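You operate a simulated robot arm through the tools that you are given. There is no shell and no other tool. Be economical: measure what you need, move in short steps, check, and stop when the job is done.

Carry out the task below with a simulated robot arm. There is one attempt and no reset: what you move stays moved.

JOB
Wipe the dust off the blue sample, then glue its middle with the gluing block.
Fine: wiping block for the dust; both blocks back where they stood, glue box shut again. Set down upright: wiping block, gluing block. A coat counts when it lies all over at full strength: go over it till it gets no stronger. What is to be rubbed or washed off counts as gone when no trace of it is left.

Only the result counts: the job must be done as asked and must still hold three seconds after the hand-in. Knocking over, shifting, dropping, spilling or breaking anything else fails it.

ROBOT AND FRAMES
A 7-joint arm with a two-finger parallel gripper, fixed in place. Base frame: the origin is at the foot of the arm, x ahead of it, y to its left, z up; the work surface is at about z = 0. Readings come in mm, rad, newtons and seconds.
With the tool pointing down near the work surface it reaches from about 220 to 580 mm from the base axis. Its first joint turns from -1.152 to 1.152 rad. Payload 2.5 kg.
The tool frame sits at the grasp point between the pads (the TCP): z along the fingers, y along the line on which they close. The tips reach 23 mm beyond it. Largest opening 94 mm; finger width 38, thickness 10; the body of the gripper, 54 by 96 mm, starts 39 mm behind the TCP.
Orientation is that of the tool frame in the base frame, as a unit quaternion [x, y, z, w]. With the fingers straight down and closing along the base's y, the tool's x points along the base's -x, its y along +y and its z along -z.

CONTROLS
- The arm moves only by the tool step_arm. Its argument "series" is text: rows parted by semicolons, each of 7 numbers parted by spaces: the turn, a rotation vector about the tool's x, y, z in units of 5 degrees (1.0 is 5 degrees), then the shift along the tool's x, y, z in units of 25 mm (1.0 is 25 mm), then the opening in per cent of the stroke, from 0 (shut) to 100 (fully open). In form: ax ay az tx ty tz hand; .... A call has 1 to 12 rows; each row shifts and turns the commanded pose from where the row before left it, along the tool's axes as they then stand. A call with a number of a shift or a turn outside -1 to 1 is refused whole. A row lasts 0.2 s, in which the tool goes at most 50 mm and 0.15 rad; a call with a longer step from one row to the next is refused whole, and so is a gripper value outside its range. A pose out of reach is approached as far as the arm can. The call stops where the force on the tool passes 40 N (or 10 N more than at its start, if that is more) or the arm is blocked; 0.2 s more then pass. The fingers move at their own pace (about 108 mm/s each) and stop on an object; they squeeze with about 22 N. The grip force told is the motor's: it shows also when the fingers shut on nothing. Time passes only in rows, and 0.2 s behind the last, so rows that do not move let the fingers close. It gives the time, the measured TCP pose, the force on the tool (base axes), the opening and the grip force at its end, in the units of the frame above (readings bear some noise), with the torque about the TCP (base axes, N m) and any sound that the robot's microphone picked up.
- Cameras (640 x 400 px; columns grow to the right, rows downward): "scene" is fixed at [108.4, -398.7, 544.8]; the picture's right is [0.90, -0.43, 0.00], its down [-0.24, -0.50, -0.84] and it looks along [0.36, 0.76, -0.55] (base axes); focal length 332 px, centre (320, 200). "wrist" rides on the gripper at [86, 16, -74] in the tool frame; the picture's right is [-0.18, 0.98, 0.00], its down [-0.58, -0.11, -0.81] and it looks along [-0.79, -0.15, 0.59] (tool axes); focal length 243 px, centre (320, 200).
- capture(camera): a new picture of that camera. The clock stands still meanwhile.
- measure_at(camera, pixels): for up to 12 pixels [column, row] of the newest picture of that camera ("zoom" is the newest enlarged one), the place [x, y, z] in the base frame of the surface seen there, good to about 2 mm. The clock stands still meanwhile.
- close_up(camera, box): a new picture of the part [left, top, right, bottom] of that camera's present view, enlarged. The clock stands still meanwhile.
- job_done(): hands the job in; it is judged then, once.

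Work in short steps. Measure before you move; look again where a grasp or a placing could have gone wrong, and mend it. You have 80 turns and 54 pictures in all, those below and enlarged ones among them. Open the gripper and draw the arm clear of the work before you hand the job in, unless the task says otherwise; then end with one line.

The tools are called by a JSON object that holds its "api" and its "payload". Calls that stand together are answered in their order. step_arm: Moves the arm, as the interface text tells. Its arguments: {"type":"object","properties":{"series":{"type":"string"}},"required":["series"]} The other tools are called the same way: capture (camera) takes a picture; measure_at (camera, pixels) gives the place of the surface under pixels of a picture; close_up (camera, box) takes an enlarged picture of a part of a camera's view; job_done () hands the job in.

At the start:

```text
t: 0.0
tcp_pos: [346.6, 6.9, 273.5]
orientation: [0.0, 1.0, 0.0, 0.001]
contact_force: [-0.1, -0.6, 0.4]
ft_torque: [0.0, -0.01, -0.02]
opening: 94.2
grasp_force: 0.0
```

scene: 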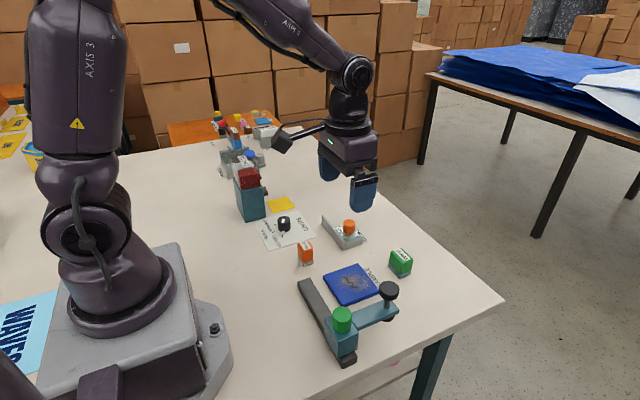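
wrist: 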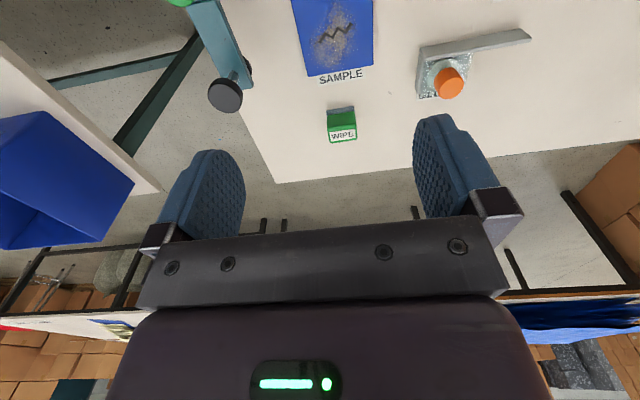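

The scene shows the blue sample near (352,284), the green WIPE block at (400,262), an orange block at (305,252) and a teal box with red top at (250,195). I'll enlarge these to identify them.

{"api": "close_up", "payload": {"camera": "scene", "box": [280, 200, 440, 300]}}

{"api": "close_up", "payload": {"camera": "scene", "box": [200, 100, 360, 200]}}

{"api": "close_up", "payload": {"camera": "scene", "box": [220, 160, 380, 260]}}

{"api": "close_up", "payload": {"camera": "scene", "box": [280, 260, 440, 360]}}

```text
4.00 times, centred on (360, 250) of scene
```

zoom: 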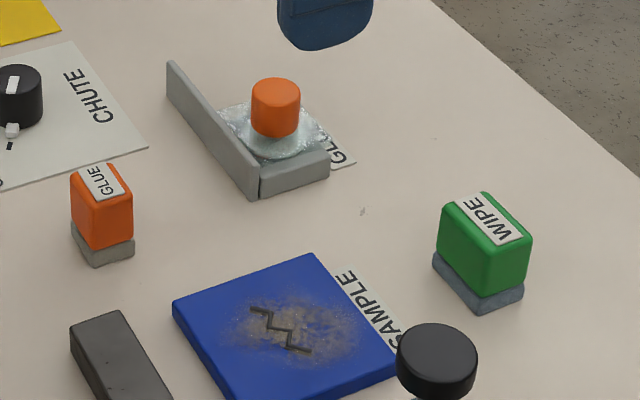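

```text
4.00 times, centred on (280, 150) of scene
```

zoom: 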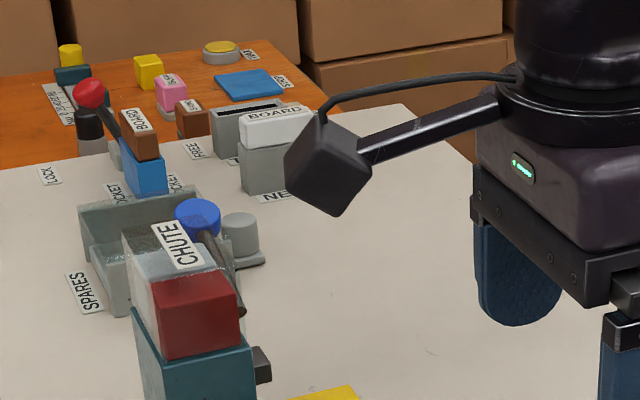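

```text
4.00 times, centred on (300, 210) of scene
```

zoom: 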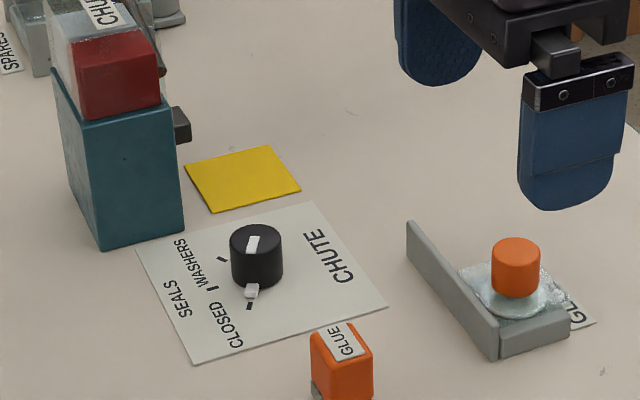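

```text
4.00 times, centred on (360, 310) of scene
```

zoom: 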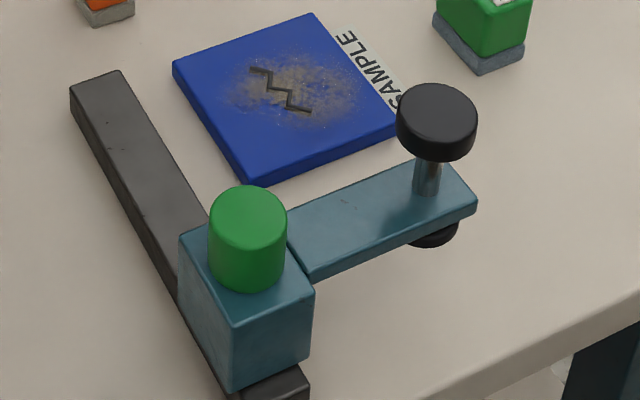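

The last zoom shows the sample and a clamp. Now I'll measure the sample, the blocks and the glue box in a fresh scene picture.

{"api": "close_up", "payload": {"camera": "scene", "box": [280, 200, 440, 300]}}

{"api": "measure_at", "payload": {"camera": "zoom", "pixels": [[175, 305], [314, 255], [395, 370], [280, 330], [70, 180], [128, 195], [108, 162], [445, 200], [528, 238], [485, 192], [478, 255], [470, 310]]}}

{"api": "measure_at", "payload": {"camera": "zoom", "pixels": [[275, 85], [275, 130], [275, 150], [168, 65], [258, 190], [328, 165], [320, 140], [225, 108], [345, 160], [90, 225], [115, 235], [100, 262]]}}

```text
4.00 times, centred on (360, 250) of scene
```

zoom: 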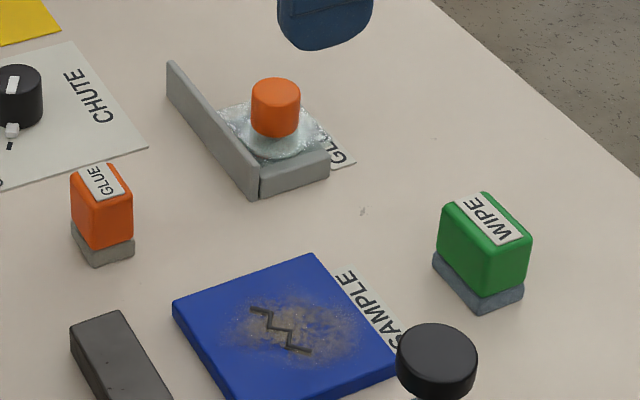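

```text
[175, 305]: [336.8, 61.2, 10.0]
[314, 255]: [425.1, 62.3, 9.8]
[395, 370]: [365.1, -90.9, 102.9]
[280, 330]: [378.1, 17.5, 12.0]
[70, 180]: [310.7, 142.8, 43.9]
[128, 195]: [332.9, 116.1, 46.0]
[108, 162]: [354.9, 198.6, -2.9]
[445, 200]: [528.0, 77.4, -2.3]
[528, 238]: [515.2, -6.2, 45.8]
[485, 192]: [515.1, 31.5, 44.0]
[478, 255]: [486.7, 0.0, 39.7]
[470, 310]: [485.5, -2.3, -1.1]
```

```text
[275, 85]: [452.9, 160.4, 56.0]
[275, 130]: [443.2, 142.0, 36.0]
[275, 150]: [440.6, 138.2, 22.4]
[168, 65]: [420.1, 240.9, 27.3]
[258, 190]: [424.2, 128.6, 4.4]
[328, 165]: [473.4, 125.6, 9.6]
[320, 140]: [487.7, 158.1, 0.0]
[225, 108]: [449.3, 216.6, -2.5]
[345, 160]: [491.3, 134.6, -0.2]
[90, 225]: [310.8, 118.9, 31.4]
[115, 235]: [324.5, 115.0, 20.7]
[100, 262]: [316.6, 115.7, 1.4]
```

The glue box sits near (450,150) in base coordinates; I'll look at it enlarged in the wrist view around pixel (460,70).

{"api": "close_up", "payload": {"camera": "wrist", "box": [400, 10, 560, 110]}}

{"api": "close_up", "payload": {"camera": "scene", "box": [312, 205, 376, 245]}}

```text
4.00 times, centred on (480, 60) of wrist
```

zoom: 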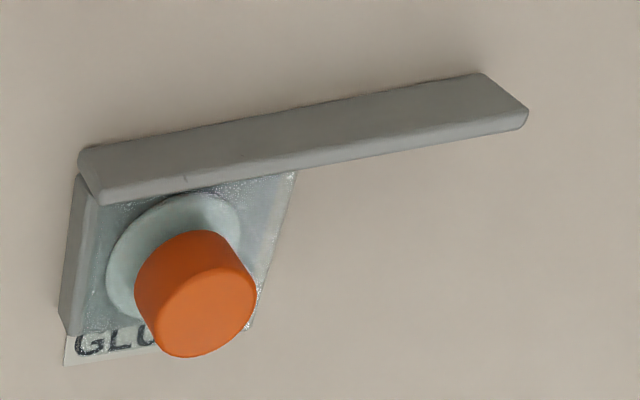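

```text
10.00 times, centred on (344, 225) of scene
```

zoom: 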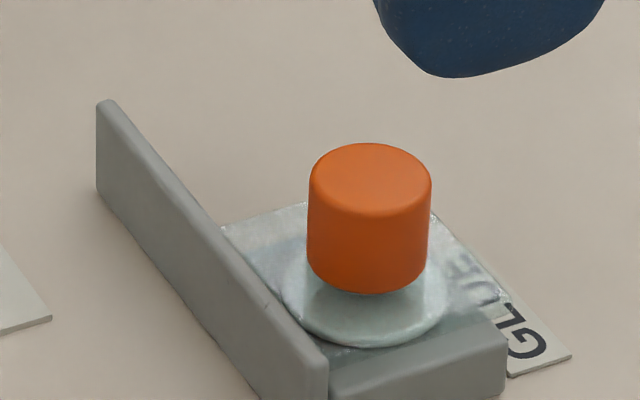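

The lid looks like a glass plate with an orange knob, seated in a corner made by two walls. I'll measure details in this zoom.

{"api": "measure_at", "payload": {"camera": "zoom", "pixels": [[370, 180], [320, 170], [420, 170], [365, 310], [360, 338], [250, 230], [310, 212], [470, 260], [420, 350], [100, 110], [310, 345], [500, 330]]}}

{"api": "measure_at", "payload": {"camera": "scene", "pixels": [[250, 175], [262, 190], [246, 215], [265, 212], [284, 224], [390, 290], [343, 318], [375, 315], [367, 278], [330, 277], [378, 293], [347, 305]]}}

```text
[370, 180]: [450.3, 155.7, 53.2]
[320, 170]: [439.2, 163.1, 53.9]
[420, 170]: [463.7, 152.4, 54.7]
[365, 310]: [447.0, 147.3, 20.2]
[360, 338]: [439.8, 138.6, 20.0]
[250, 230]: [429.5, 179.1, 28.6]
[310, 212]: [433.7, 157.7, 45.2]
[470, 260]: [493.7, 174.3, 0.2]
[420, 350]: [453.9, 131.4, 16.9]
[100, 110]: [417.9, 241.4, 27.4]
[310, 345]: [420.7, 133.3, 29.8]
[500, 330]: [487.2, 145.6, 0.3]
```

```text
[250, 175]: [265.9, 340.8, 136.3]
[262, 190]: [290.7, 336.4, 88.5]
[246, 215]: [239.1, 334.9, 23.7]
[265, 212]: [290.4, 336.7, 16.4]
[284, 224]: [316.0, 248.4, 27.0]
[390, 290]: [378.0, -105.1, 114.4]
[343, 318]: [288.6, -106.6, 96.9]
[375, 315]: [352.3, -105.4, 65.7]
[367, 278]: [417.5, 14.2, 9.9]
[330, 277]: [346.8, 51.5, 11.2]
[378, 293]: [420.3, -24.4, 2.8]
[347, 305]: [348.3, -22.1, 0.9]
```

Now I'll view the WIPE block (wrist pixel ~(341,125)) enlarged to get its outline and yaw, then measure.

{"api": "close_up", "payload": {"camera": "wrist", "box": [301, 100, 381, 150]}}

{"api": "measure_at", "payload": {"camera": "zoom", "pixels": [[222, 220], [435, 215], [430, 325], [222, 325], [325, 280], [220, 60], [410, 60], [320, 120]]}}

{"api": "close_up", "payload": {"camera": "scene", "box": [288, 235, 320, 270]}}

{"api": "measure_at", "payload": {"camera": "wrist", "pixels": [[296, 3], [306, 74], [372, 66], [372, 5], [335, 30]]}}

```text
8.00 times, centred on (341, 125) of wrist
```

zoom: 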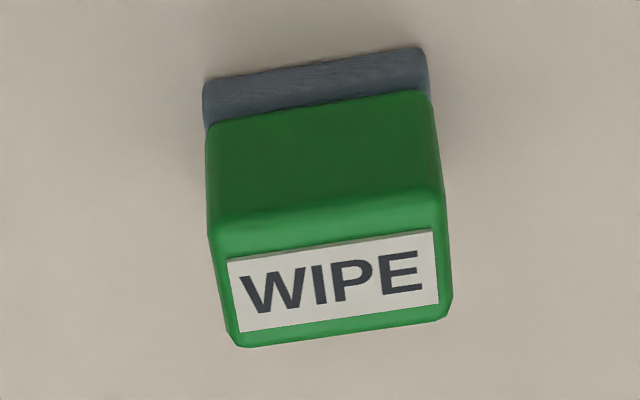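

```text
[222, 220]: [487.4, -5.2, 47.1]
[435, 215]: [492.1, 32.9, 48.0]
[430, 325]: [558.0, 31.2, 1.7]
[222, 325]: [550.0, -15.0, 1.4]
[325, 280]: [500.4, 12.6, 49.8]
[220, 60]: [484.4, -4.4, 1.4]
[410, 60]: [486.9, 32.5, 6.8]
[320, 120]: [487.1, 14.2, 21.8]
```

```text
11.43 times, centred on (304, 252) of scene
```

zoom: 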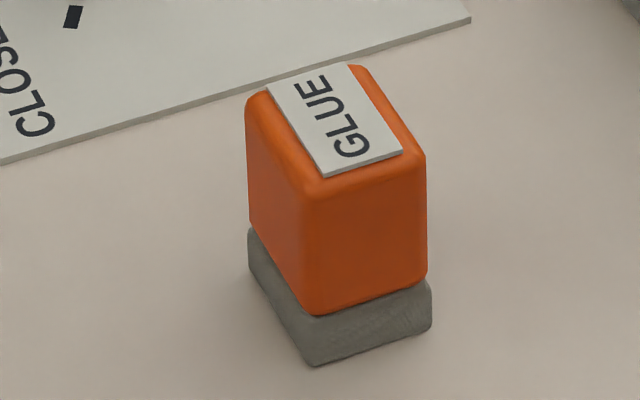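

```text
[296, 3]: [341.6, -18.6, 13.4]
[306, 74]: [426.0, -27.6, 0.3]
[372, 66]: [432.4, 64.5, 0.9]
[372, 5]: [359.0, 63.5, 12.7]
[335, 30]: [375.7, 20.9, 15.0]
```

The WIPE block spans about x 487–517, y −5–33, top z 48, nearly axis-aligned. I move above it at z≈120 with the hand open and look.

{"api": "step_arm", "payload": {"series": "0 0 0 -0.78 0.03 0.77 100;0 0 0 -0.78 0.03 0.77 100;0 0 0 -0.78 0.03 0.77 100;0 0 0 -0.78 0.03 0.77 100;0 0 0 -0.78 0.03 0.77 100;0 0 0 -0.78 0.03 0.77 100;0 0 0 -0.78 0.03 0.77 100;0 0 0 -0.78 0.03 0.77 100"}}

{"api": "capture", "payload": {"camera": "wrist"}}

```text
t: 1.8
tcp_pos: [503.5, 13.4, 119.5]
orientation: [-0.001, 1.0, -0.001, 0.0]
contact_force: [0.9, -0.1, -0.1]
ft_torque: [0.0, 0.0, -0.01]
opening: 93.7
grasp_force: 0.0
```

```text
42 pictures are left
```

wrist: 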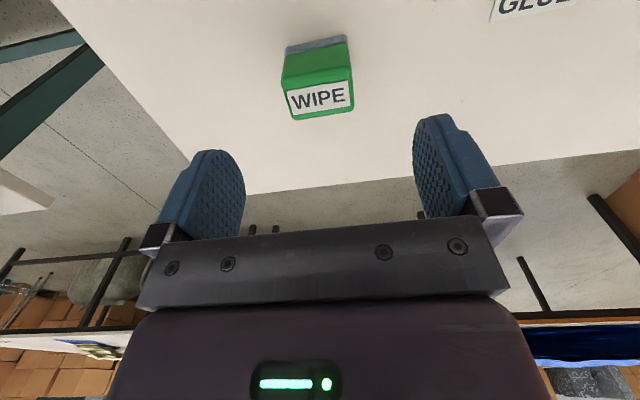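

The block is at (318,80) between the fingers. I'll measure its edges for exact centre and yaw.

{"api": "measure_at", "payload": {"camera": "wrist", "pixels": [[288, 84], [350, 74], [289, 51], [344, 43], [288, 46], [344, 38], [297, 113], [352, 105], [294, 95], [348, 85], [318, 68], [320, 97]]}}

```text
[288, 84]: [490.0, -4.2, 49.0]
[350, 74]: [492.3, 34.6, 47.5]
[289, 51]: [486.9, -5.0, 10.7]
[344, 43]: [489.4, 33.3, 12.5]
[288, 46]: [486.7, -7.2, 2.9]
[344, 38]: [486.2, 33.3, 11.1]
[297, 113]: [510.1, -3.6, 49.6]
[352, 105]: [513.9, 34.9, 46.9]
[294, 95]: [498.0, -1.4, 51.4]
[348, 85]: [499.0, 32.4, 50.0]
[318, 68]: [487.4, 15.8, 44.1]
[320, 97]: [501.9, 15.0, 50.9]
```

Block centre ≈ (501,15), yawed about −4°. I align, descend to z≈36 and stay open to check.

{"api": "step_arm", "payload": {"series": "0 0 0 0.1 0.06 0 100;0 0 0.8 0 0 0 100;0 0 0 0 0 0.84 100;0 0 0 0 0 0.84 100;0 0 0 0 0 0.83 100;0 0 0 0 0 0.83 100;0 0 0 0 0 0 100"}}

{"api": "close_up", "payload": {"camera": "wrist", "box": [160, 50, 480, 250]}}

```text
t: 3.4
tcp_pos: [498.9, 14.6, 35.6]
orientation: [0.035, 0.999, 0.0, 0.0]
contact_force: [0.9, 0.0, 0.1]
ft_torque: [-0.02, -0.01, 0.02]
opening: 94.2
grasp_force: 0.0
```

```text
2.00 times, centred on (320, 150) of wrist
```

zoom: 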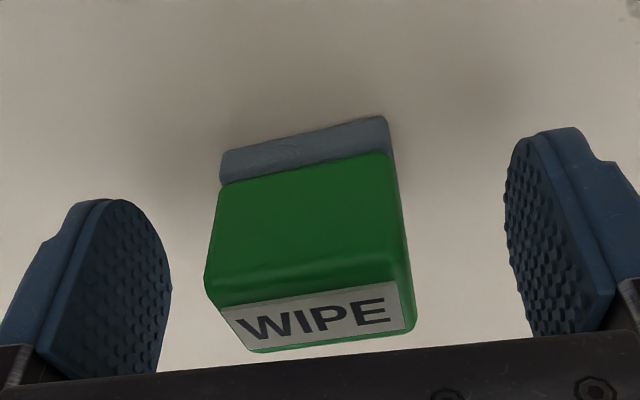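

The block sits centred between the fingers. I'll verify yaw by measuring the bottom front edge and top edges once more at close range.

{"api": "measure_at", "payload": {"camera": "zoom", "pixels": [[235, 165], [375, 133], [230, 225], [385, 205], [222, 270], [395, 250], [250, 340], [405, 322], [300, 240]]}}

```text
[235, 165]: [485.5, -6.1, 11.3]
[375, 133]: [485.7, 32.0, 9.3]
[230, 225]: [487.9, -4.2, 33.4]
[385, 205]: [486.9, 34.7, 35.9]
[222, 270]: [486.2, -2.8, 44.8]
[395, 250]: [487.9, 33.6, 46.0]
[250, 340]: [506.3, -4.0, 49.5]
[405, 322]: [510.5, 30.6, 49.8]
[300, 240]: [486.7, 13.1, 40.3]
```

The close look suggests the yaw is nearer −1.5°, so I turn back about 2.3° and then close.

{"api": "step_arm", "payload": {"series": "0 0 -0.46 0 0 0 100;0 0 0 0 0 0 100;0 0 0 0 0 0 0;0 0 0 0 0 0 0;0 0 0 0 0 0 0;0 0 0 0 0 0 0"}}

{"api": "close_up", "payload": {"camera": "wrist", "box": [160, 50, 480, 250]}}

```text
t: 4.8
tcp_pos: [499.9, 13.7, 36.6]
orientation: [0.015, 1.0, 0.0, 0.0]
contact_force: [0.8, 0.4, 0.9]
ft_torque: [0.01, -0.03, 0.0]
opening: 44.5
grasp_force: 22.1
```

```text
2.00 times, centred on (320, 150) of wrist
```

zoom: 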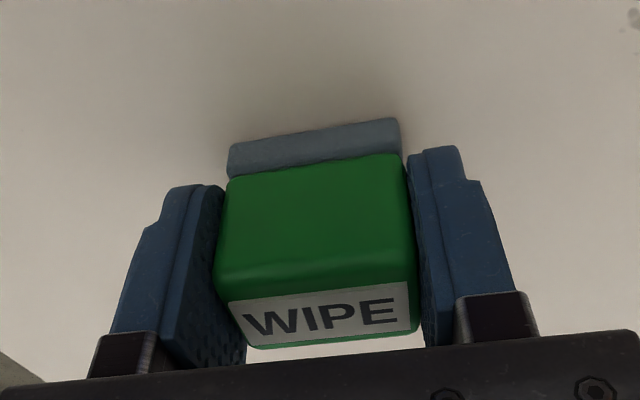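

Held (opening 44.5 mm, 22 N). I lift 40 mm, straighten yaw, travel to (400,18), then view the sample.

{"api": "step_arm", "payload": {"series": "0 0 0 0 0 -0.8 0;0 0 0 0 0 -0.8 0;0 0 -0.34 0 0 0 0;0 0 0 1 0.04 0 0;0 0 0 1 0.04 0 0;0 0 0 1 0.04 0 0;0 0 0 1 0.02 0 0;0 0 0 0 0 0.64 0"}}

{"api": "close_up", "payload": {"camera": "scene", "box": [280, 220, 440, 320]}}

```text
t: 6.6
tcp_pos: [400.0, 18.5, 60.8]
orientation: [0.0, 1.0, 0.0, 0.0]
contact_force: [-0.5, -0.1, -0.3]
ft_torque: [0.0, 0.03, -0.02]
opening: 0.0
grasp_force: 21.8
```

```text
4.00 times, centred on (360, 270) of scene
```

zoom: 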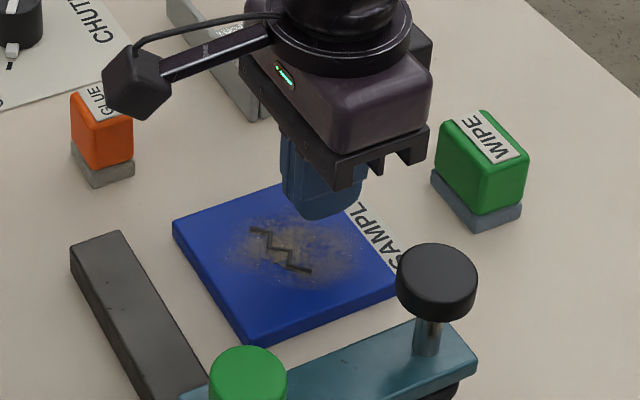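

The block slipped out during the lift (opening 0); it appears to still stand in place at (482,170) in the zoom. I go back above it with the hand open and look.

{"api": "step_arm", "payload": {"series": "0 0 0 0 0 -1 0;0 0 0 -1 -0.04 -0.6 60;0 0 0 -1 -0.04 0 100;0 0 0 -1 -0.04 0 100;0 0 0 -1 -0.04 0 100;0 0 0 0 0 0 100"}}

{"api": "close_up", "payload": {"camera": "wrist", "box": [220, 0, 420, 125]}}

{"api": "measure_at", "payload": {"camera": "zoom", "pixels": [[320, 200]]}}

{"api": "close_up", "payload": {"camera": "scene", "box": [360, 230, 440, 280]}}

```text
t: 8.0
tcp_pos: [499.4, 14.1, 99.0]
orientation: [0.0, 1.0, 0.0, 0.001]
contact_force: [-1.4, -0.4, -0.5]
ft_torque: [0.02, 0.02, 0.04]
opening: 93.9
grasp_force: 0.0
```

```text
3.20 times, centred on (320, 62) of wrist
```

zoom: 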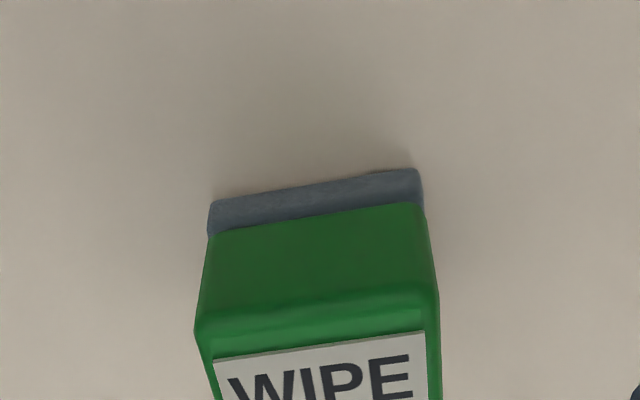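

```text
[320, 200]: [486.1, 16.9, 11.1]
```

```text
8.00 times, centred on (400, 255) of scene
```

zoom: 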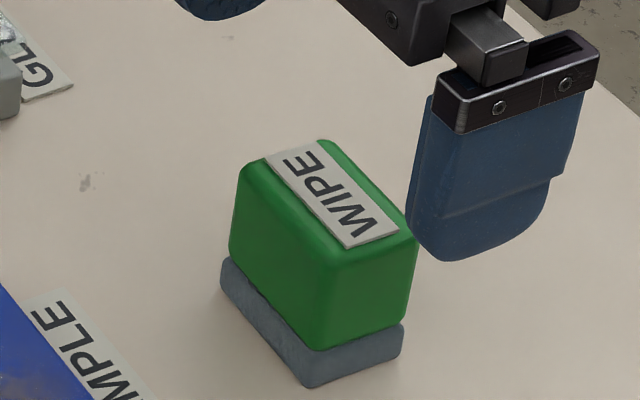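

The block stands undisturbed (front x≈487, y centre≈14.7, yaw ≈ −1.5°). I'll grip lower (TCP z≈29) and lift very slowly.

{"api": "step_arm", "payload": {"series": "0 0 0.3 0 0.03 0 100;0 0 0 0 0 0.95 100;0 0 0 0 0 0.95 100;0 0 0 0 0 0.94 100;0 0 0 0 0 0 100;0 0 0 0 0 0 0;0 0 0 0 0 0 0;0 0 0 0 0 0 0;0 0 0 0 0 0 0;0 0 0 0 0 0 0;0 0 0 0 0 -0.1 0"}}

{"api": "step_arm", "payload": {"series": "0 0 0 0 0 -0.1 0;0 0 0 0 0 -0.1 0;0 0 0 0 0 -0.1 0"}}

{"api": "close_up", "payload": {"camera": "wrist", "box": [160, 50, 480, 250]}}

```text
t: 10.4
tcp_pos: [500.1, 14.8, 32.5]
orientation: [0.013, 1.0, 0.0, 0.0]
contact_force: [0.2, 0.3, -1.2]
ft_torque: [0.01, -0.01, 0.0]
opening: 44.6
grasp_force: 22.5
```

```text
t: 11.2
tcp_pos: [498.6, 14.1, 40.3]
orientation: [0.013, 1.0, 0.0, 0.001]
contact_force: [0.5, 0.0, -0.2]
ft_torque: [0.0, -0.02, 0.01]
opening: 44.9
grasp_force: 22.4
```

```text
2.00 times, centred on (320, 150) of wrist
```

zoom: 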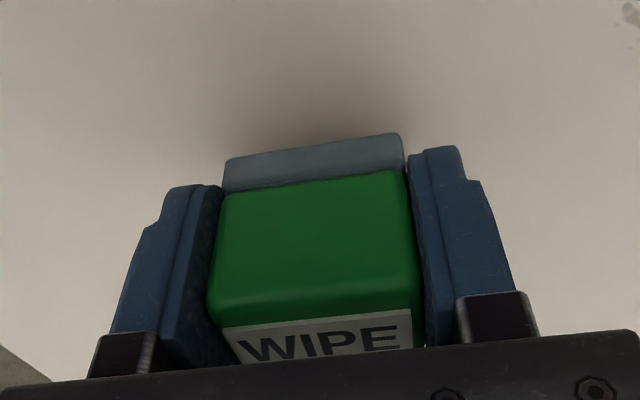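

The block sits deeper in the hand than before and has risen with it. I continue slowly upward and check the opening.

{"api": "step_arm", "payload": {"series": "0 0 0 0 0 -0.2 0;0 0 0 0 0 -0.3 0;0 0 0 0 0 -0.3 0;0 0 0 0 0 -0.3 0;0 0 -0.3 0 0 0 0"}}

```text
t: 12.4
tcp_pos: [500.0, 16.1, 66.5]
orientation: [0.0, 1.0, 0.0, 0.0]
contact_force: [-0.3, -0.3, -0.5]
ft_torque: [-0.03, 0.01, -0.01]
opening: 44.5
grasp_force: 21.8
```

Still held at z 66. I travel gently to x≈405, y≈20 over the sample.

{"api": "step_arm", "payload": {"series": "0 0 0 0.3 0.02 0 0;0 0 0 0.5 0.02 0 0;0 0 0 0.5 0.02 0 0;0 0 0 0.5 0.02 0 0;0 0 0 0.5 0.02 0 0;0 0 0 0.5 0.02 0 0;0 0 0 0.5 0.02 0 0;0 0 0 0.3 0.02 0 0;0 0 0 0.2 0 0.2 0;0 0 0 0 0 0.4 0;0 0 0 0 0 0.2 0;0 0 0 0 0 0 0"}}

{"api": "close_up", "payload": {"camera": "scene", "box": [280, 220, 440, 320]}}

```text
t: 15.0
tcp_pos: [405.3, 18.7, 45.7]
orientation: [0.0, 1.0, 0.001, 0.0]
contact_force: [0.5, -0.3, -0.6]
ft_torque: [0.0, 0.02, 0.0]
opening: 44.4
grasp_force: 22.2
```

```text
4.00 times, centred on (360, 270) of scene
```

zoom: 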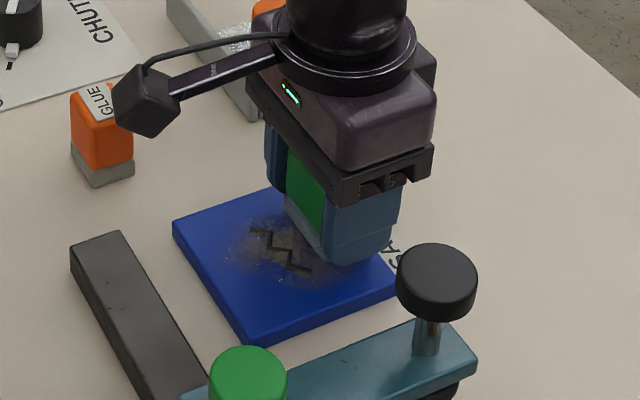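

The block hangs over the right part of the sample, bottom at about z 17. I lower in small steps to feel contact.

{"api": "step_arm", "payload": {"series": "0 0 0 0 0 0.12 0;0 0 0 0 0 0.08 0;0 0 0 0 0 0.04 0;0 0 0 0 0 0 0"}}

{"api": "step_arm", "payload": {"series": "0 0 0 0 0 0.04 0;0 0 0 0 0 0 0"}}

```text
t: 16.0
tcp_pos: [404.1, 19.9, 39.7]
orientation: [0.0, 1.0, 0.001, 0.0]
contact_force: [-1.9, -0.9, 3.6]
ft_torque: [-0.02, 0.05, -0.01]
opening: 44.7
grasp_force: 22.3
```

```text
t: 16.6
tcp_pos: [404.5, 19.0, 39.3]
orientation: [0.0, 1.0, 0.0, 0.001]
contact_force: [-5.7, 0.8, 21.5]
ft_torque: [0.01, 0.09, 0.01]
opening: 44.8
grasp_force: 22.3
```

Contact at 21 N is a bit firm; I raise half a millimetre and make a first stroke to x≈352.

{"api": "step_arm", "payload": {"series": "0 0 0 0 0 -0.024 0;0 0 0 0.4 0 0 0;0 0 0 0.4 0 0 0;0 0 0 0.4 0 0 0;0 0 0 0.4 0 0 0;0 0 0 0.4 0 0 0;0 0 0 0 0 0 0"}}

{"api": "close_up", "payload": {"camera": "scene", "box": [280, 220, 440, 320]}}

```text
t: 18.2
tcp_pos: [355.0, 18.6, 40.1]
orientation: [0.0, 1.0, 0.0, 0.001]
contact_force: [5.5, -1.1, 15.9]
ft_torque: [0.01, -0.19, -0.02]
opening: 44.6
grasp_force: 22.0
```

```text
4.00 times, centred on (360, 270) of scene
```

zoom: 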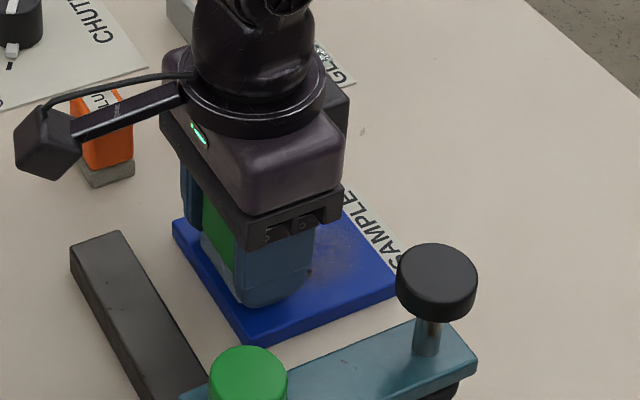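

The sample stayed put and the stroke cleaned its lane. I carry on with a return stroke and a lane at y≈38.

{"api": "step_arm", "payload": {"series": "0 0 0 -0.44 0 0 0;0 0 0 -0.44 0 0 0;0 0 0 -0.44 0 0 0;0 0 0 -0.44 0 0 0;0 0 0 -0.44 0 0 0;0 0 0 0 0.4 0 0;0 0 0 0 0.4 0 0;0 0 0 0.44 0 0 0;0 0 0 0.44 0 0 0;0 0 0 0.44 0 0 0;0 0 0 0.44 0 0 0;0 0 0 0.44 0 0 0"}}

{"api": "step_arm", "payload": {"series": "0 0 0 0 -0.4 0 0;0 0 0 0 -0.4 0 0;0 0 0 0 -0.4 0 0;0 0 0 0 -0.4 0 0;0 0 0 -0.44 0 0 0;0 0 0 -0.44 0 0 0;0 0 0 -0.44 0 0 0;0 0 0 -0.44 0 0 0;0 0 0 -0.44 0 0 0"}}

{"api": "step_arm", "payload": {"series": "0 0 0 0 0.4 0 0;0 0 0 0.44 0 0 0;0 0 0 0.44 0 0 0;0 0 0 0.44 0 0 0;0 0 0 0.44 0 0 0;0 0 0 0.44 0 0 0;0 0 0 0 0.4 0 0;0 0 0 -0.44 0 0 0;0 0 0 -0.44 0 0 0;0 0 0 -0.44 0 0 0;0 0 0 -0.44 0 0 0;0 0 0 -0.44 0 0 0"}}

{"api": "step_arm", "payload": {"series": "0 0 0 0 0 -0.1 0;0 0 0 0 0 -0.4 0;0 0 0 0 0 -0.5 0;0 0 0 -0.4 0 -0.5 0;0 0 0 -0.4 0 0 0;0 0 0 -0.5 0 0 0;0 0 0 -0.6 0 0 0;0 0 0 -0.5 0 0 0;0 0 0 -0.4 0 0 0"}}

{"api": "close_up", "payload": {"camera": "scene", "box": [280, 220, 440, 320]}}

```text
t: 20.8
tcp_pos: [353.4, 38.3, 39.7]
orientation: [0.0, 1.0, 0.0, 0.0]
contact_force: [0.3, -1.0, 0.1]
ft_torque: [0.04, -0.03, -0.03]
opening: 44.3
grasp_force: 21.3
```

```text
t: 22.8
tcp_pos: [410.8, -0.0, 38.8]
orientation: [0.0, 1.0, -0.001, 0.0]
contact_force: [-0.6, -0.6, -0.9]
ft_torque: [-0.04, 0.0, -0.02]
opening: 44.6
grasp_force: 22.3
```

```text
t: 25.4
tcp_pos: [409.3, 19.7, 39.4]
orientation: [0.0, 1.0, 0.0, 0.001]
contact_force: [-0.3, -0.4, -0.5]
ft_torque: [0.0, -0.01, -0.01]
opening: 44.6
grasp_force: 21.7
```

```text
t: 27.4
tcp_pos: [480.2, 18.6, 76.3]
orientation: [0.0, 1.0, 0.0, 0.001]
contact_force: [-0.8, -0.8, -0.1]
ft_torque: [0.01, 0.0, -0.02]
opening: 44.4
grasp_force: 21.5
```

```text
4.00 times, centred on (360, 270) of scene
```

zoom: 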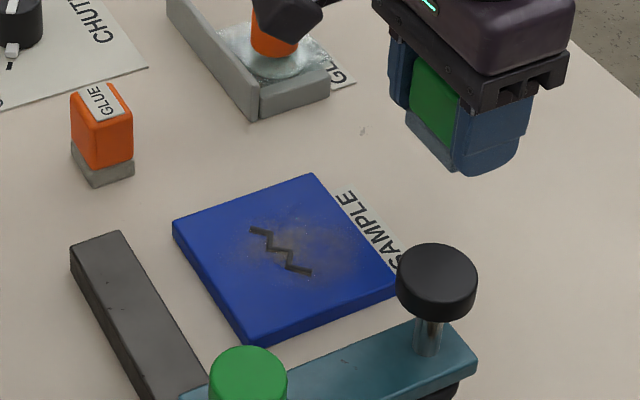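

Contact was lost as the block crept slightly in the grip, and faint dust remains at (270,245). I return, feel the contact again and wipe with moderate force.

{"api": "step_arm", "payload": {"series": "0 0 0 0.5 0 0 0;0 0 0 0.7 0 0 0;0 0 0 0.7 0 0 0;0 0 0 0.7 0 0 0;0 0 0 0.4 0 0.4 0;0 0 0 0.2 0 0.5 0;0 0 0 0 0 0.4 0;0 0 0 0 0 0.14 0;0 0 0 0 0 0.06 0;0 0 0 0 0 0 0"}}

{"api": "step_arm", "payload": {"series": "0 0 0 0 0 0.03 0;0 0 0 0 0 0 0"}}

```text
t: 29.6
tcp_pos: [399.2, 18.6, 38.9]
orientation: [0.0, 1.0, -0.001, 0.0]
contact_force: [-0.1, -0.6, 0.3]
ft_torque: [0.0, 0.03, -0.03]
opening: 44.6
grasp_force: 22.0
```

```text
t: 30.2
tcp_pos: [399.7, 19.3, 39.3]
orientation: [0.0, 1.0, -0.001, -0.001]
contact_force: [-4.0, -1.5, 12.8]
ft_torque: [-0.01, 0.18, 0.05]
opening: 44.6
grasp_force: 22.2
```

12.8 N contact. Back-and-forth stroke at the middle lane, checking the force.

{"api": "step_arm", "payload": {"series": "0 0 0 0.44 0 0 0;0 0 0 0.44 0 0 0;0 0 0 0.44 0 0 0;0 0 0 0.44 0 0 0;0 0 0 0 0 0 0"}}

{"api": "step_arm", "payload": {"series": "0 0 0 -0.44 0 0 0;0 0 0 -0.44 0 0 0;0 0 0 -0.44 0 0 0;0 0 0 -0.44 0 0 0;0 0 0 0 0 0 0"}}

```text
t: 31.4
tcp_pos: [354.1, 18.1, 39.9]
orientation: [0.0, 1.0, 0.0, -0.001]
contact_force: [0.3, -0.9, 0.6]
ft_torque: [0.0, 0.01, -0.03]
opening: 44.9
grasp_force: 22.6
```

```text
t: 32.6
tcp_pos: [398.6, 19.5, 38.9]
orientation: [0.0, 1.0, 0.0, 0.0]
contact_force: [0.7, 0.4, -0.7]
ft_torque: [0.0, -0.02, 0.01]
opening: 44.7
grasp_force: 22.5
```

Force fades after reversal, so I add small downward increments as I stroke.

{"api": "step_arm", "payload": {"series": "0 0 0 0 0 0.03 0;0 0 0 0.4 0 0.005 0;0 0 0 0.4 0 0.005 0;0 0 0 0.4 0 0.005 0;0 0 0 0.4 0 0.005 0;0 0 0 0 0 0 0"}}

{"api": "step_arm", "payload": {"series": "0 0 0 0 0 0.02 0;0 0 0 -0.4 0 0.005 0;0 0 0 -0.4 0 0.005 0;0 0 0 -0.4 0 0.005 0;0 0 0 -0.4 0 0.005 0;0 0 0 0 0 0 0"}}

{"api": "close_up", "payload": {"camera": "scene", "box": [280, 220, 440, 320]}}

```text
t: 34.0
tcp_pos: [359.4, 19.0, 39.0]
orientation: [0.0, 1.0, 0.0, 0.002]
contact_force: [7.3, -0.1, 20.4]
ft_torque: [0.03, -0.04, -0.04]
opening: 44.7
grasp_force: 21.9
```

```text
t: 35.4
tcp_pos: [400.4, 19.4, 37.1]
orientation: [0.0, 1.0, 0.0, 0.0]
contact_force: [-0.3, 0.2, -1.0]
ft_torque: [-0.01, 0.04, -0.04]
opening: 44.2
grasp_force: 21.6
```

```text
4.00 times, centred on (360, 270) of scene
```

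zoom: 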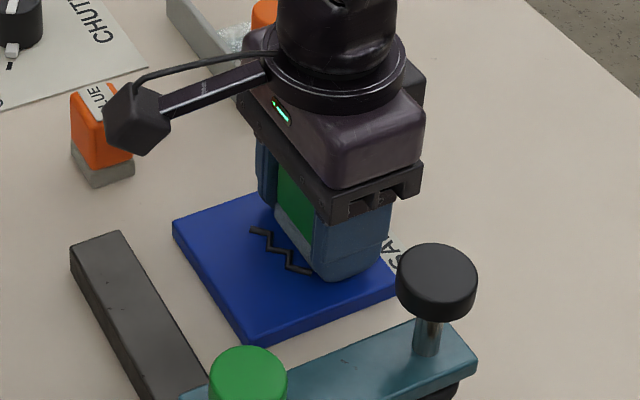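

Looks much cleaner. I lift and check for traces.

{"api": "step_arm", "payload": {"series": "0 0 0 0 0 -0.1 0;0 0 0 0 0 -0.4 0;0 0 0 0 0 -0.5 0;0 0 0 -0.4 0 -0.5 0;0 0 0 -0.4 0 0 0;0 0 0 -0.5 0 0 0;0 0 0 -0.6 0 0 0;0 0 0 -0.6 0 0 0;0 0 0 -0.4 0 0 0"}}

{"api": "close_up", "payload": {"camera": "scene", "box": [316, 257, 396, 307]}}

```text
t: 37.4
tcp_pos: [471.8, 18.7, 74.3]
orientation: [0.0, 1.0, 0.0, 0.0]
contact_force: [-0.1, -0.6, -0.2]
ft_torque: [0.02, -0.03, -0.01]
opening: 44.4
grasp_force: 22.8
```

```text
8.00 times, centred on (356, 282) of scene
```

zoom: 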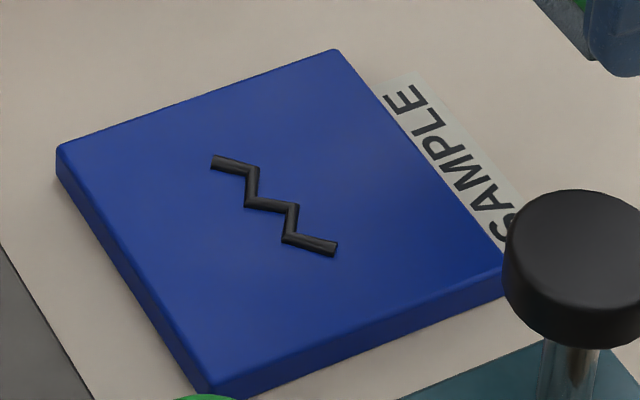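

No dust visible now. For certainty I make one extra pass with strokes along y; first I find contact at (395,0).

{"api": "step_arm", "payload": {"series": "0 0 0 0.6 -0.2 0 0;0 0 0 0.8 -0.2 0 0;0 0 0 0.8 -0.2 0 0;0 0 0 0.6 -0.1 0.2 0;0 0 0 0.3 0 0.5 0;0 0 0 0 0 0.4 0;0 0 0 0 0 0.26 0;0 0 0 0 0 0.08 0;0 0 0 0 0 0.04 0;0 0 0 0 0 0 0"}}

{"api": "step_arm", "payload": {"series": "0 0 0 0 0 0.03 0;0 0 0 0 0 0 0"}}

```text
t: 39.6
tcp_pos: [394.3, 2.3, 36.6]
orientation: [0.0, 1.0, 0.0, 0.001]
contact_force: [-1.1, 0.1, -0.7]
ft_torque: [0.01, -0.01, -0.02]
opening: 44.7
grasp_force: 21.5
```

```text
t: 40.2
tcp_pos: [394.1, 1.9, 36.9]
orientation: [0.0, 1.0, 0.0, 0.0]
contact_force: [0.6, -0.2, -1.1]
ft_torque: [0.02, -0.01, 0.0]
opening: 44.5
grasp_force: 21.8
```

No contact yet at z 36.9; I go down another half millimetre at a time.

{"api": "step_arm", "payload": {"series": "0 0 0 0 0 0.02 0;0 0 0 0 0 0 0"}}

{"api": "step_arm", "payload": {"series": "0 0 0 0 0 0.01 0;0 0 0 0 0 0 0"}}

```text
t: 40.8
tcp_pos: [394.5, 2.0, 37.5]
orientation: [0.0, 1.0, 0.0, 0.0]
contact_force: [0.1, -0.4, 1.3]
ft_torque: [0.01, 0.03, -0.01]
opening: 44.6
grasp_force: 22.1
```

```text
t: 41.4
tcp_pos: [394.4, 1.0, 35.9]
orientation: [0.0, 1.0, 0.0, 0.0]
contact_force: [-2.6, -1.0, 8.6]
ft_torque: [0.02, 0.17, 0.01]
opening: 44.6
grasp_force: 21.9
```

8.6 N. Strokes: +y to 38, then −x to 366, then −y back to 1.

{"api": "step_arm", "payload": {"series": "0 0 0 0 0.37 0 0;0 0 0 0 0.37 0 0;0 0 0 0 0.37 0 0;0 0 0 0 0.37 0 0;0 0 0 0 0 0 0"}}

{"api": "step_arm", "payload": {"series": "0 0 0 0.37 0 0.01 0;0 0 0 0.37 0 0 0;0 0 0 0.37 0 0 0;0 0 0 0 -0.37 0.005 0;0 0 0 0 -0.37 0 0;0 0 0 0 -0.37 0 0;0 0 0 0 -0.37 0 0;0 0 0 0 0 0 0"}}

{"api": "step_arm", "payload": {"series": "0 0 0 0 0 -0.1 0;0 0 0 0 0 -0.4 0;0 0 0 0 0 -0.5 0;0 0 0 -0.4 0 -0.5 0;0 0 0 -0.6 0.1 0 0;0 0 0 -0.8 0.1 0 0;0 0 0 -0.8 0.1 0 0;0 0 0 -0.8 0.1 0 0;0 0 0 -0.8 0.1 0 0;0 0 0 -0.6 0.08 0 0;0 0 0 -0.4 0 0 0"}}

{"api": "close_up", "payload": {"camera": "scene", "box": [316, 207, 476, 307]}}

```text
t: 42.6
tcp_pos: [395.0, 38.9, 36.3]
orientation: [-0.001, 1.0, 0.0, -0.001]
contact_force: [0.1, -2.5, 9.3]
ft_torque: [-0.02, 0.13, 0.06]
opening: 44.5
grasp_force: 22.2
```

```text
t: 44.4
tcp_pos: [367.4, 1.0, 35.4]
orientation: [0.0, 1.0, 0.0, 0.0]
contact_force: [-0.9, 4.5, 14.5]
ft_torque: [0.09, 0.16, -0.02]
opening: 44.8
grasp_force: 22.4
```

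```text
t: 46.8
tcp_pos: [496.2, 16.0, 73.4]
orientation: [0.0, 1.0, -0.001, 0.0]
contact_force: [0.5, -0.4, 0.2]
ft_torque: [-0.02, 0.01, -0.01]
opening: 44.5
grasp_force: 21.6
```

```text
4.00 times, centred on (396, 257) of scene
```

zoom: 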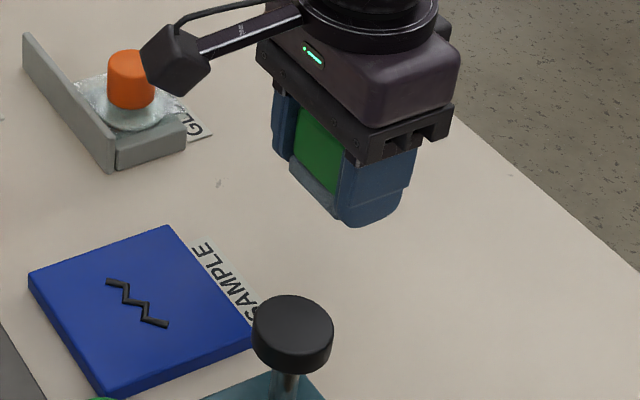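

The sample is clean. Before setting the block down, I check how it sits in the hand.

{"api": "close_up", "payload": {"camera": "wrist", "box": [160, 50, 480, 250]}}

{"api": "measure_at", "payload": {"camera": "zoom", "pixels": [[235, 200], [390, 170], [315, 215], [310, 280], [225, 178], [395, 148]]}}

```text
2.00 times, centred on (320, 150) of wrist
```

zoom: 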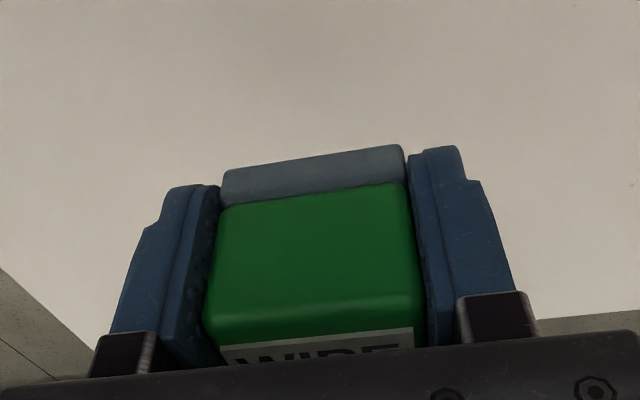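

```text
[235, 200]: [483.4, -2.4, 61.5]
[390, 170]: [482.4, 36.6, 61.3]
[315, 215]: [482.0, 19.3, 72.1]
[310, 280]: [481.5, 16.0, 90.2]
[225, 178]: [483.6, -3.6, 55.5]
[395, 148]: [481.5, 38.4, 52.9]
```

The block is upright in the hand, front face 14.7 mm ahead of the TCP. I align over its old place and lower until contact.

{"api": "step_arm", "payload": {"series": "0 0 0 -0.16 -0.04 0 0;0 0 0.3 0 0 0 0;0 0 0 0 0 0.5 0;0 0 0 0 0 0.5 0;0 0 0 0 0 0.4 0;0 0 0 0 0 0.3 0;0 0 0 0 0 0.1 0;0 0 0 0 0 0.06 0;0 0 0 0 0 0 0"}}

{"api": "step_arm", "payload": {"series": "0 0 0 0 0 0.03 0;0 0 0 0 0 0 0"}}

```text
t: 48.8
tcp_pos: [500.8, 16.0, 26.1]
orientation: [0.013, 1.0, 0.0, 0.0]
contact_force: [0.6, -0.5, -0.7]
ft_torque: [0.0, 0.01, 0.0]
opening: 44.4
grasp_force: 22.4
```

```text
t: 49.4
tcp_pos: [500.9, 16.0, 26.5]
orientation: [0.013, 1.0, 0.0, 0.001]
contact_force: [0.5, 0.7, 0.5]
ft_torque: [0.0, 0.0, 0.03]
opening: 44.7
grasp_force: 21.8
```

Not yet in contact; half a millimetre more.

{"api": "step_arm", "payload": {"series": "0 0 0 0 0 0.02 0;0 0 0 0 0 0 0"}}

{"api": "step_arm", "payload": {"series": "0 0 0 0 0 0.02 0;0 0 0 0 0 0 0"}}

```text
t: 50.0
tcp_pos: [501.2, 14.6, 25.8]
orientation: [0.013, 1.0, 0.0, 0.0]
contact_force: [-0.8, -0.1, -0.3]
ft_torque: [-0.03, -0.02, 0.01]
opening: 44.4
grasp_force: 22.2
```

```text
t: 50.6
tcp_pos: [501.3, 14.9, 24.7]
orientation: [0.013, 1.0, 0.0, -0.001]
contact_force: [0.5, 0.0, -1.2]
ft_torque: [0.0, 0.02, 0.01]
opening: 44.8
grasp_force: 22.2
```

{"api": "step_arm", "payload": {"series": "0 0 0 0 0 0.02 0;0 0 0 0 0 0 0"}}

{"api": "step_arm", "payload": {"series": "0 0 0 0 0 0.02 0;0 0 0 0 0 0 0"}}

```text
t: 51.2
tcp_pos: [501.2, 15.0, 24.1]
orientation: [0.013, 1.0, 0.0, 0.0]
contact_force: [-0.3, 0.2, -0.8]
ft_torque: [-0.04, 0.0, -0.04]
opening: 44.4
grasp_force: 22.0
```

```text
t: 51.8
tcp_pos: [501.6, 14.0, 24.3]
orientation: [0.013, 1.0, 0.0, 0.0]
contact_force: [-1.1, 0.0, 3.1]
ft_torque: [-0.01, 0.11, 0.0]
opening: 44.6
grasp_force: 22.5
```

Contact with the table (3 N). I release, rise and look.

{"api": "step_arm", "payload": {"series": "0 0 0 0 0 0 60;0 0 0 0 0 0 100;0 0 0 0 0 0 100;0 0 0 0 0 -0.5 100;0 0 0 0 0 -1 100;0 0 0 0 0 -1 100;0 0 -0.3 0 0 -1 100;0 0 0 0 0 0 100"}}

{"api": "close_up", "payload": {"camera": "scene", "box": [316, 207, 476, 307]}}

{"api": "close_up", "payload": {"camera": "wrist", "box": [220, 0, 420, 125]}}

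{"api": "measure_at", "payload": {"camera": "zoom", "pixels": [[225, 215], [405, 185], [320, 240], [320, 280]]}}

```text
t: 53.6
tcp_pos: [500.7, 13.8, 110.2]
orientation: [0.0, 1.0, 0.0, 0.0]
contact_force: [0.7, -0.9, 0.7]
ft_torque: [0.01, 0.03, 0.01]
opening: 94.2
grasp_force: 0.1
```

```text
4.00 times, centred on (396, 257) of scene
```

zoom: 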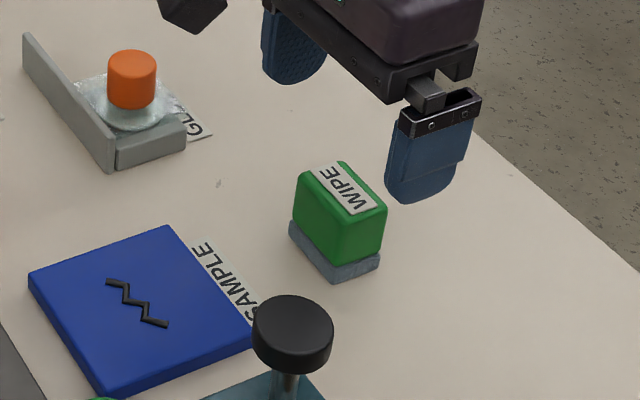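

```text
3.20 times, centred on (320, 62) of wrist
```

zoom: 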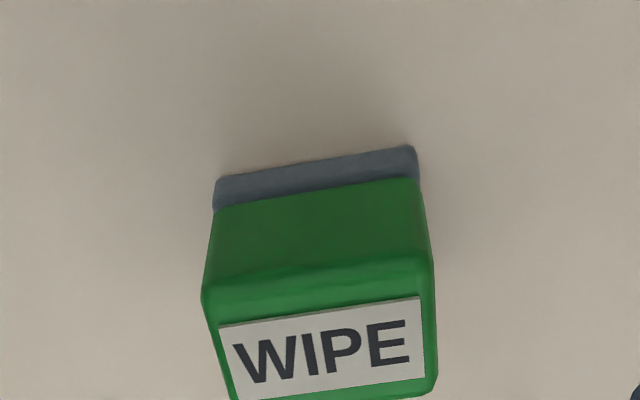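

```text
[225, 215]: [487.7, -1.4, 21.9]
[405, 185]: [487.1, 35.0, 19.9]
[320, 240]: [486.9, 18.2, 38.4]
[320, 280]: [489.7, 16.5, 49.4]
```

The WIPE block is back in place and upright. Now I go over the glue box knob, about (451,155), at z≈140 and look.

{"api": "step_arm", "payload": {"series": "0 0 0 0.3 0.9 -0.4 100;0 0 0 0.3 0.9 -0.4 100;0 0 0 0.3 0.9 -0.4 100;0 0 0 0.3 0.9 0 100;0 0 0 0.4 1 0 100;0 0 0 0.4 1 0 100;0 0 0 0 0 0 100"}}

{"api": "close_up", "payload": {"camera": "wrist", "box": [200, 0, 520, 200]}}

{"api": "measure_at", "payload": {"camera": "zoom", "pixels": [[240, 150]]}}

```text
t: 55.2
tcp_pos: [451.8, 154.8, 141.0]
orientation: [0.0, 1.0, 0.0, 0.001]
contact_force: [-0.3, 0.7, -0.2]
ft_torque: [0.01, 0.0, 0.0]
opening: 94.0
grasp_force: 0.1
```

```text
2.00 times, centred on (360, 100) of wrist
```

zoom: 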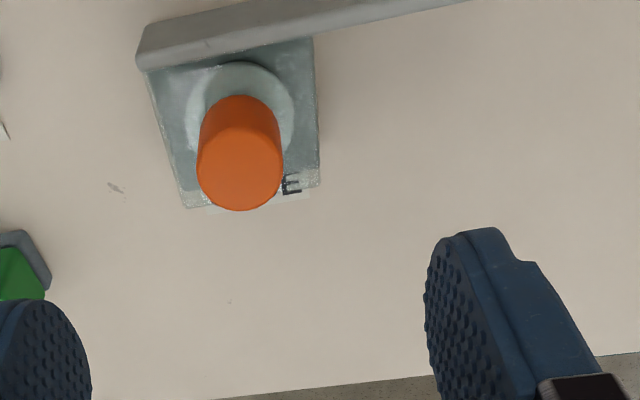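

```text
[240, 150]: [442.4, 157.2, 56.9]
```

The lid/knob appears at zoom (240,150). I'll measure the tray's edges and the surfaces to understand how the lid opens.

{"api": "measure_at", "payload": {"camera": "zoom", "pixels": [[165, 120], [190, 200], [160, 80], [305, 120], [290, 60], [313, 180], [210, 90], [280, 100], [240, 75], [145, 55], [240, 20], [400, 5]]}}

{"api": "close_up", "payload": {"camera": "wrist", "box": [256, 0, 384, 110]}}

{"api": "close_up", "payload": {"camera": "scene", "box": [312, 205, 376, 245]}}

```text
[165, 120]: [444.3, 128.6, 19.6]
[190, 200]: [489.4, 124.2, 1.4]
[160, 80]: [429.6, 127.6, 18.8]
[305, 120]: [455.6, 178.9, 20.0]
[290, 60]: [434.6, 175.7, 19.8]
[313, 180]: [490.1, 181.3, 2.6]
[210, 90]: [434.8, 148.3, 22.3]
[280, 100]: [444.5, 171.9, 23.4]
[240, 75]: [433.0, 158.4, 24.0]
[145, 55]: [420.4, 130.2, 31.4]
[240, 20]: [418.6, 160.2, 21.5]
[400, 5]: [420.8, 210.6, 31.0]
```

```text
3.64 times, centred on (320, 55) of wrist
```

zoom: 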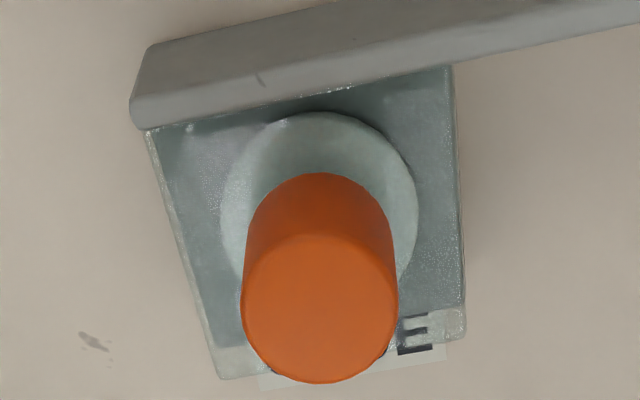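

```text
10.00 times, centred on (344, 225) of scene
```

zoom: 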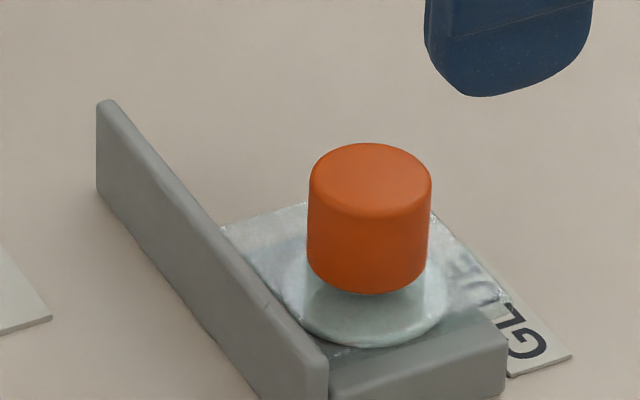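

The knob centre is at about (450,155), diameter ≈29, z 24–56. I descend to z≈50 and close on it.

{"api": "step_arm", "payload": {"series": "0 0 0 0.06 0 0.9 100;0 0 0 0 0 0.9 100;0 0 0 0 0 0.9 100;0 0 0 0 0 0.6 80;0 0 0 0 0 0.36 60;0 0 0 0 0 0 0;0 0 0 0 0 0 0;0 0 0 0 0 0 0;0 0 0 0 0 0 0;0 0 0 0 0 0 0"}}

```text
t: 56.6
tcp_pos: [450.1, 157.8, 53.3]
orientation: [-0.002, 1.0, 0.0, 0.002]
contact_force: [-3.3, 0.4, 4.2]
ft_torque: [-0.24, -0.13, 0.06]
opening: 29.1
grasp_force: 22.3
stopped in row 7: the force on the tool passed its limit at 43 N (the readings are from after the stop); the commanded pose is now the measured one
```

The fingers closed on the knob (29 mm), pushing the arm sideways to y≈158. Let me look before lifting.

{"api": "close_up", "payload": {"camera": "wrist", "box": [200, 0, 520, 200]}}

{"api": "close_up", "payload": {"camera": "scene", "box": [300, 185, 396, 245]}}

```text
2.00 times, centred on (360, 100) of wrist
```

zoom: 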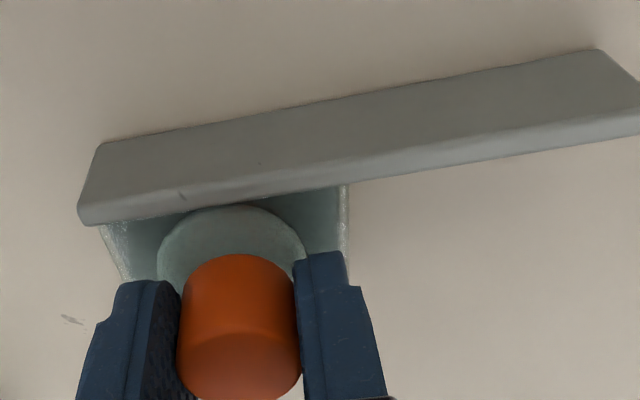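

```text
6.67 times, centred on (348, 215) of scene
```

zoom: 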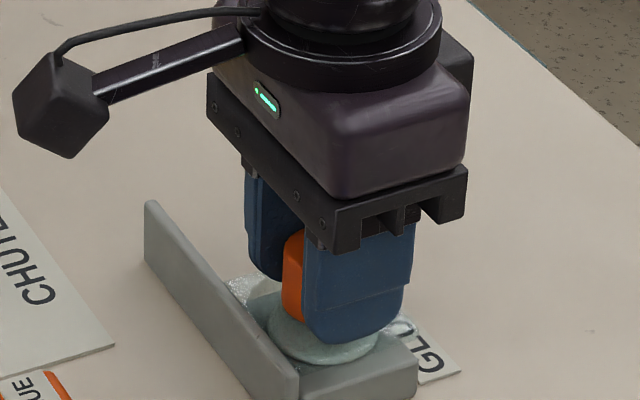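

The knob is gripped squarely. I try a gentle vertical lift of a few mm and watch the force.

{"api": "step_arm", "payload": {"series": "0 0 0 0 0 0 0;0 0 0 0 0 -0.04 0;0 0 0 0 0 -0.04 0;0 0 0 0 0 -0.04 0;0 0 0 0 0 0 0"}}

```text
t: 57.7
tcp_pos: [450.0, 155.9, 52.9]
orientation: [-0.002, 1.0, 0.0, 0.001]
contact_force: [0.5, -1.3, -2.4]
ft_torque: [0.45, 0.11, 0.11]
opening: 28.8
grasp_force: 45.3
stopped in row 5: the force on the tool passed its limit at 43 N (the readings are from after the stop); the commanded pose is now the measured one
```

Lifting is blocked, so the lid likely slides along the long wall (+y). I try a gentle slide.

{"api": "step_arm", "payload": {"series": "0 0 0 0 0 0 0;0 0 0 0 0.04 0 0;0 0 0 0 0.04 0 0;0 0 0 0 0.04 0 0;0 0 0 0 0.04 0 0;0 0 0 0 0 0 0"}}

```text
t: 59.1
tcp_pos: [449.1, 159.6, 53.0]
orientation: [-0.002, 1.0, -0.001, 0.002]
contact_force: [-1.4, -0.7, -0.8]
ft_torque: [0.5, 0.11, -0.01]
opening: 28.8
grasp_force: 44.8
```

It moves freely in +y. I continue sliding by about 30 mm and check.

{"api": "step_arm", "payload": {"series": "0 0 0 0 0.2 0 0;0 0 0 0 0.25 0 0;0 0 0 0 0.25 0 0;0 0 0 0 0.25 0 0;0 0 0 0 0.25 0 0;0 0 0 0 0 0 0"}}

{"api": "close_up", "payload": {"camera": "scene", "box": [300, 185, 396, 245]}}

```text
t: 60.5
tcp_pos: [450.7, 189.5, 53.2]
orientation: [0.0, 1.0, 0.0, 0.002]
contact_force: [4.1, 1.7, -2.4]
ft_torque: [-0.34, 0.22, -0.1]
opening: 28.9
grasp_force: 44.7
```

```text
6.67 times, centred on (348, 215) of scene
```

zoom: 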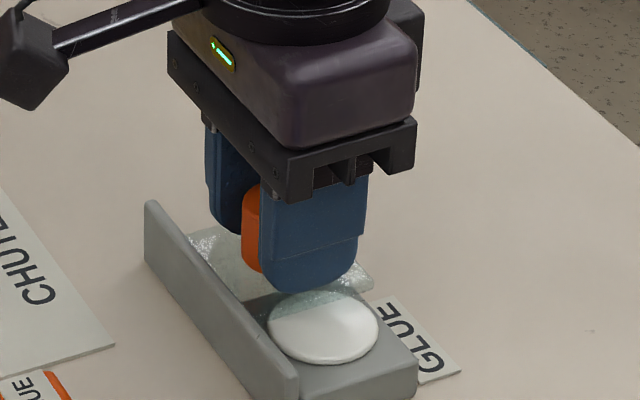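

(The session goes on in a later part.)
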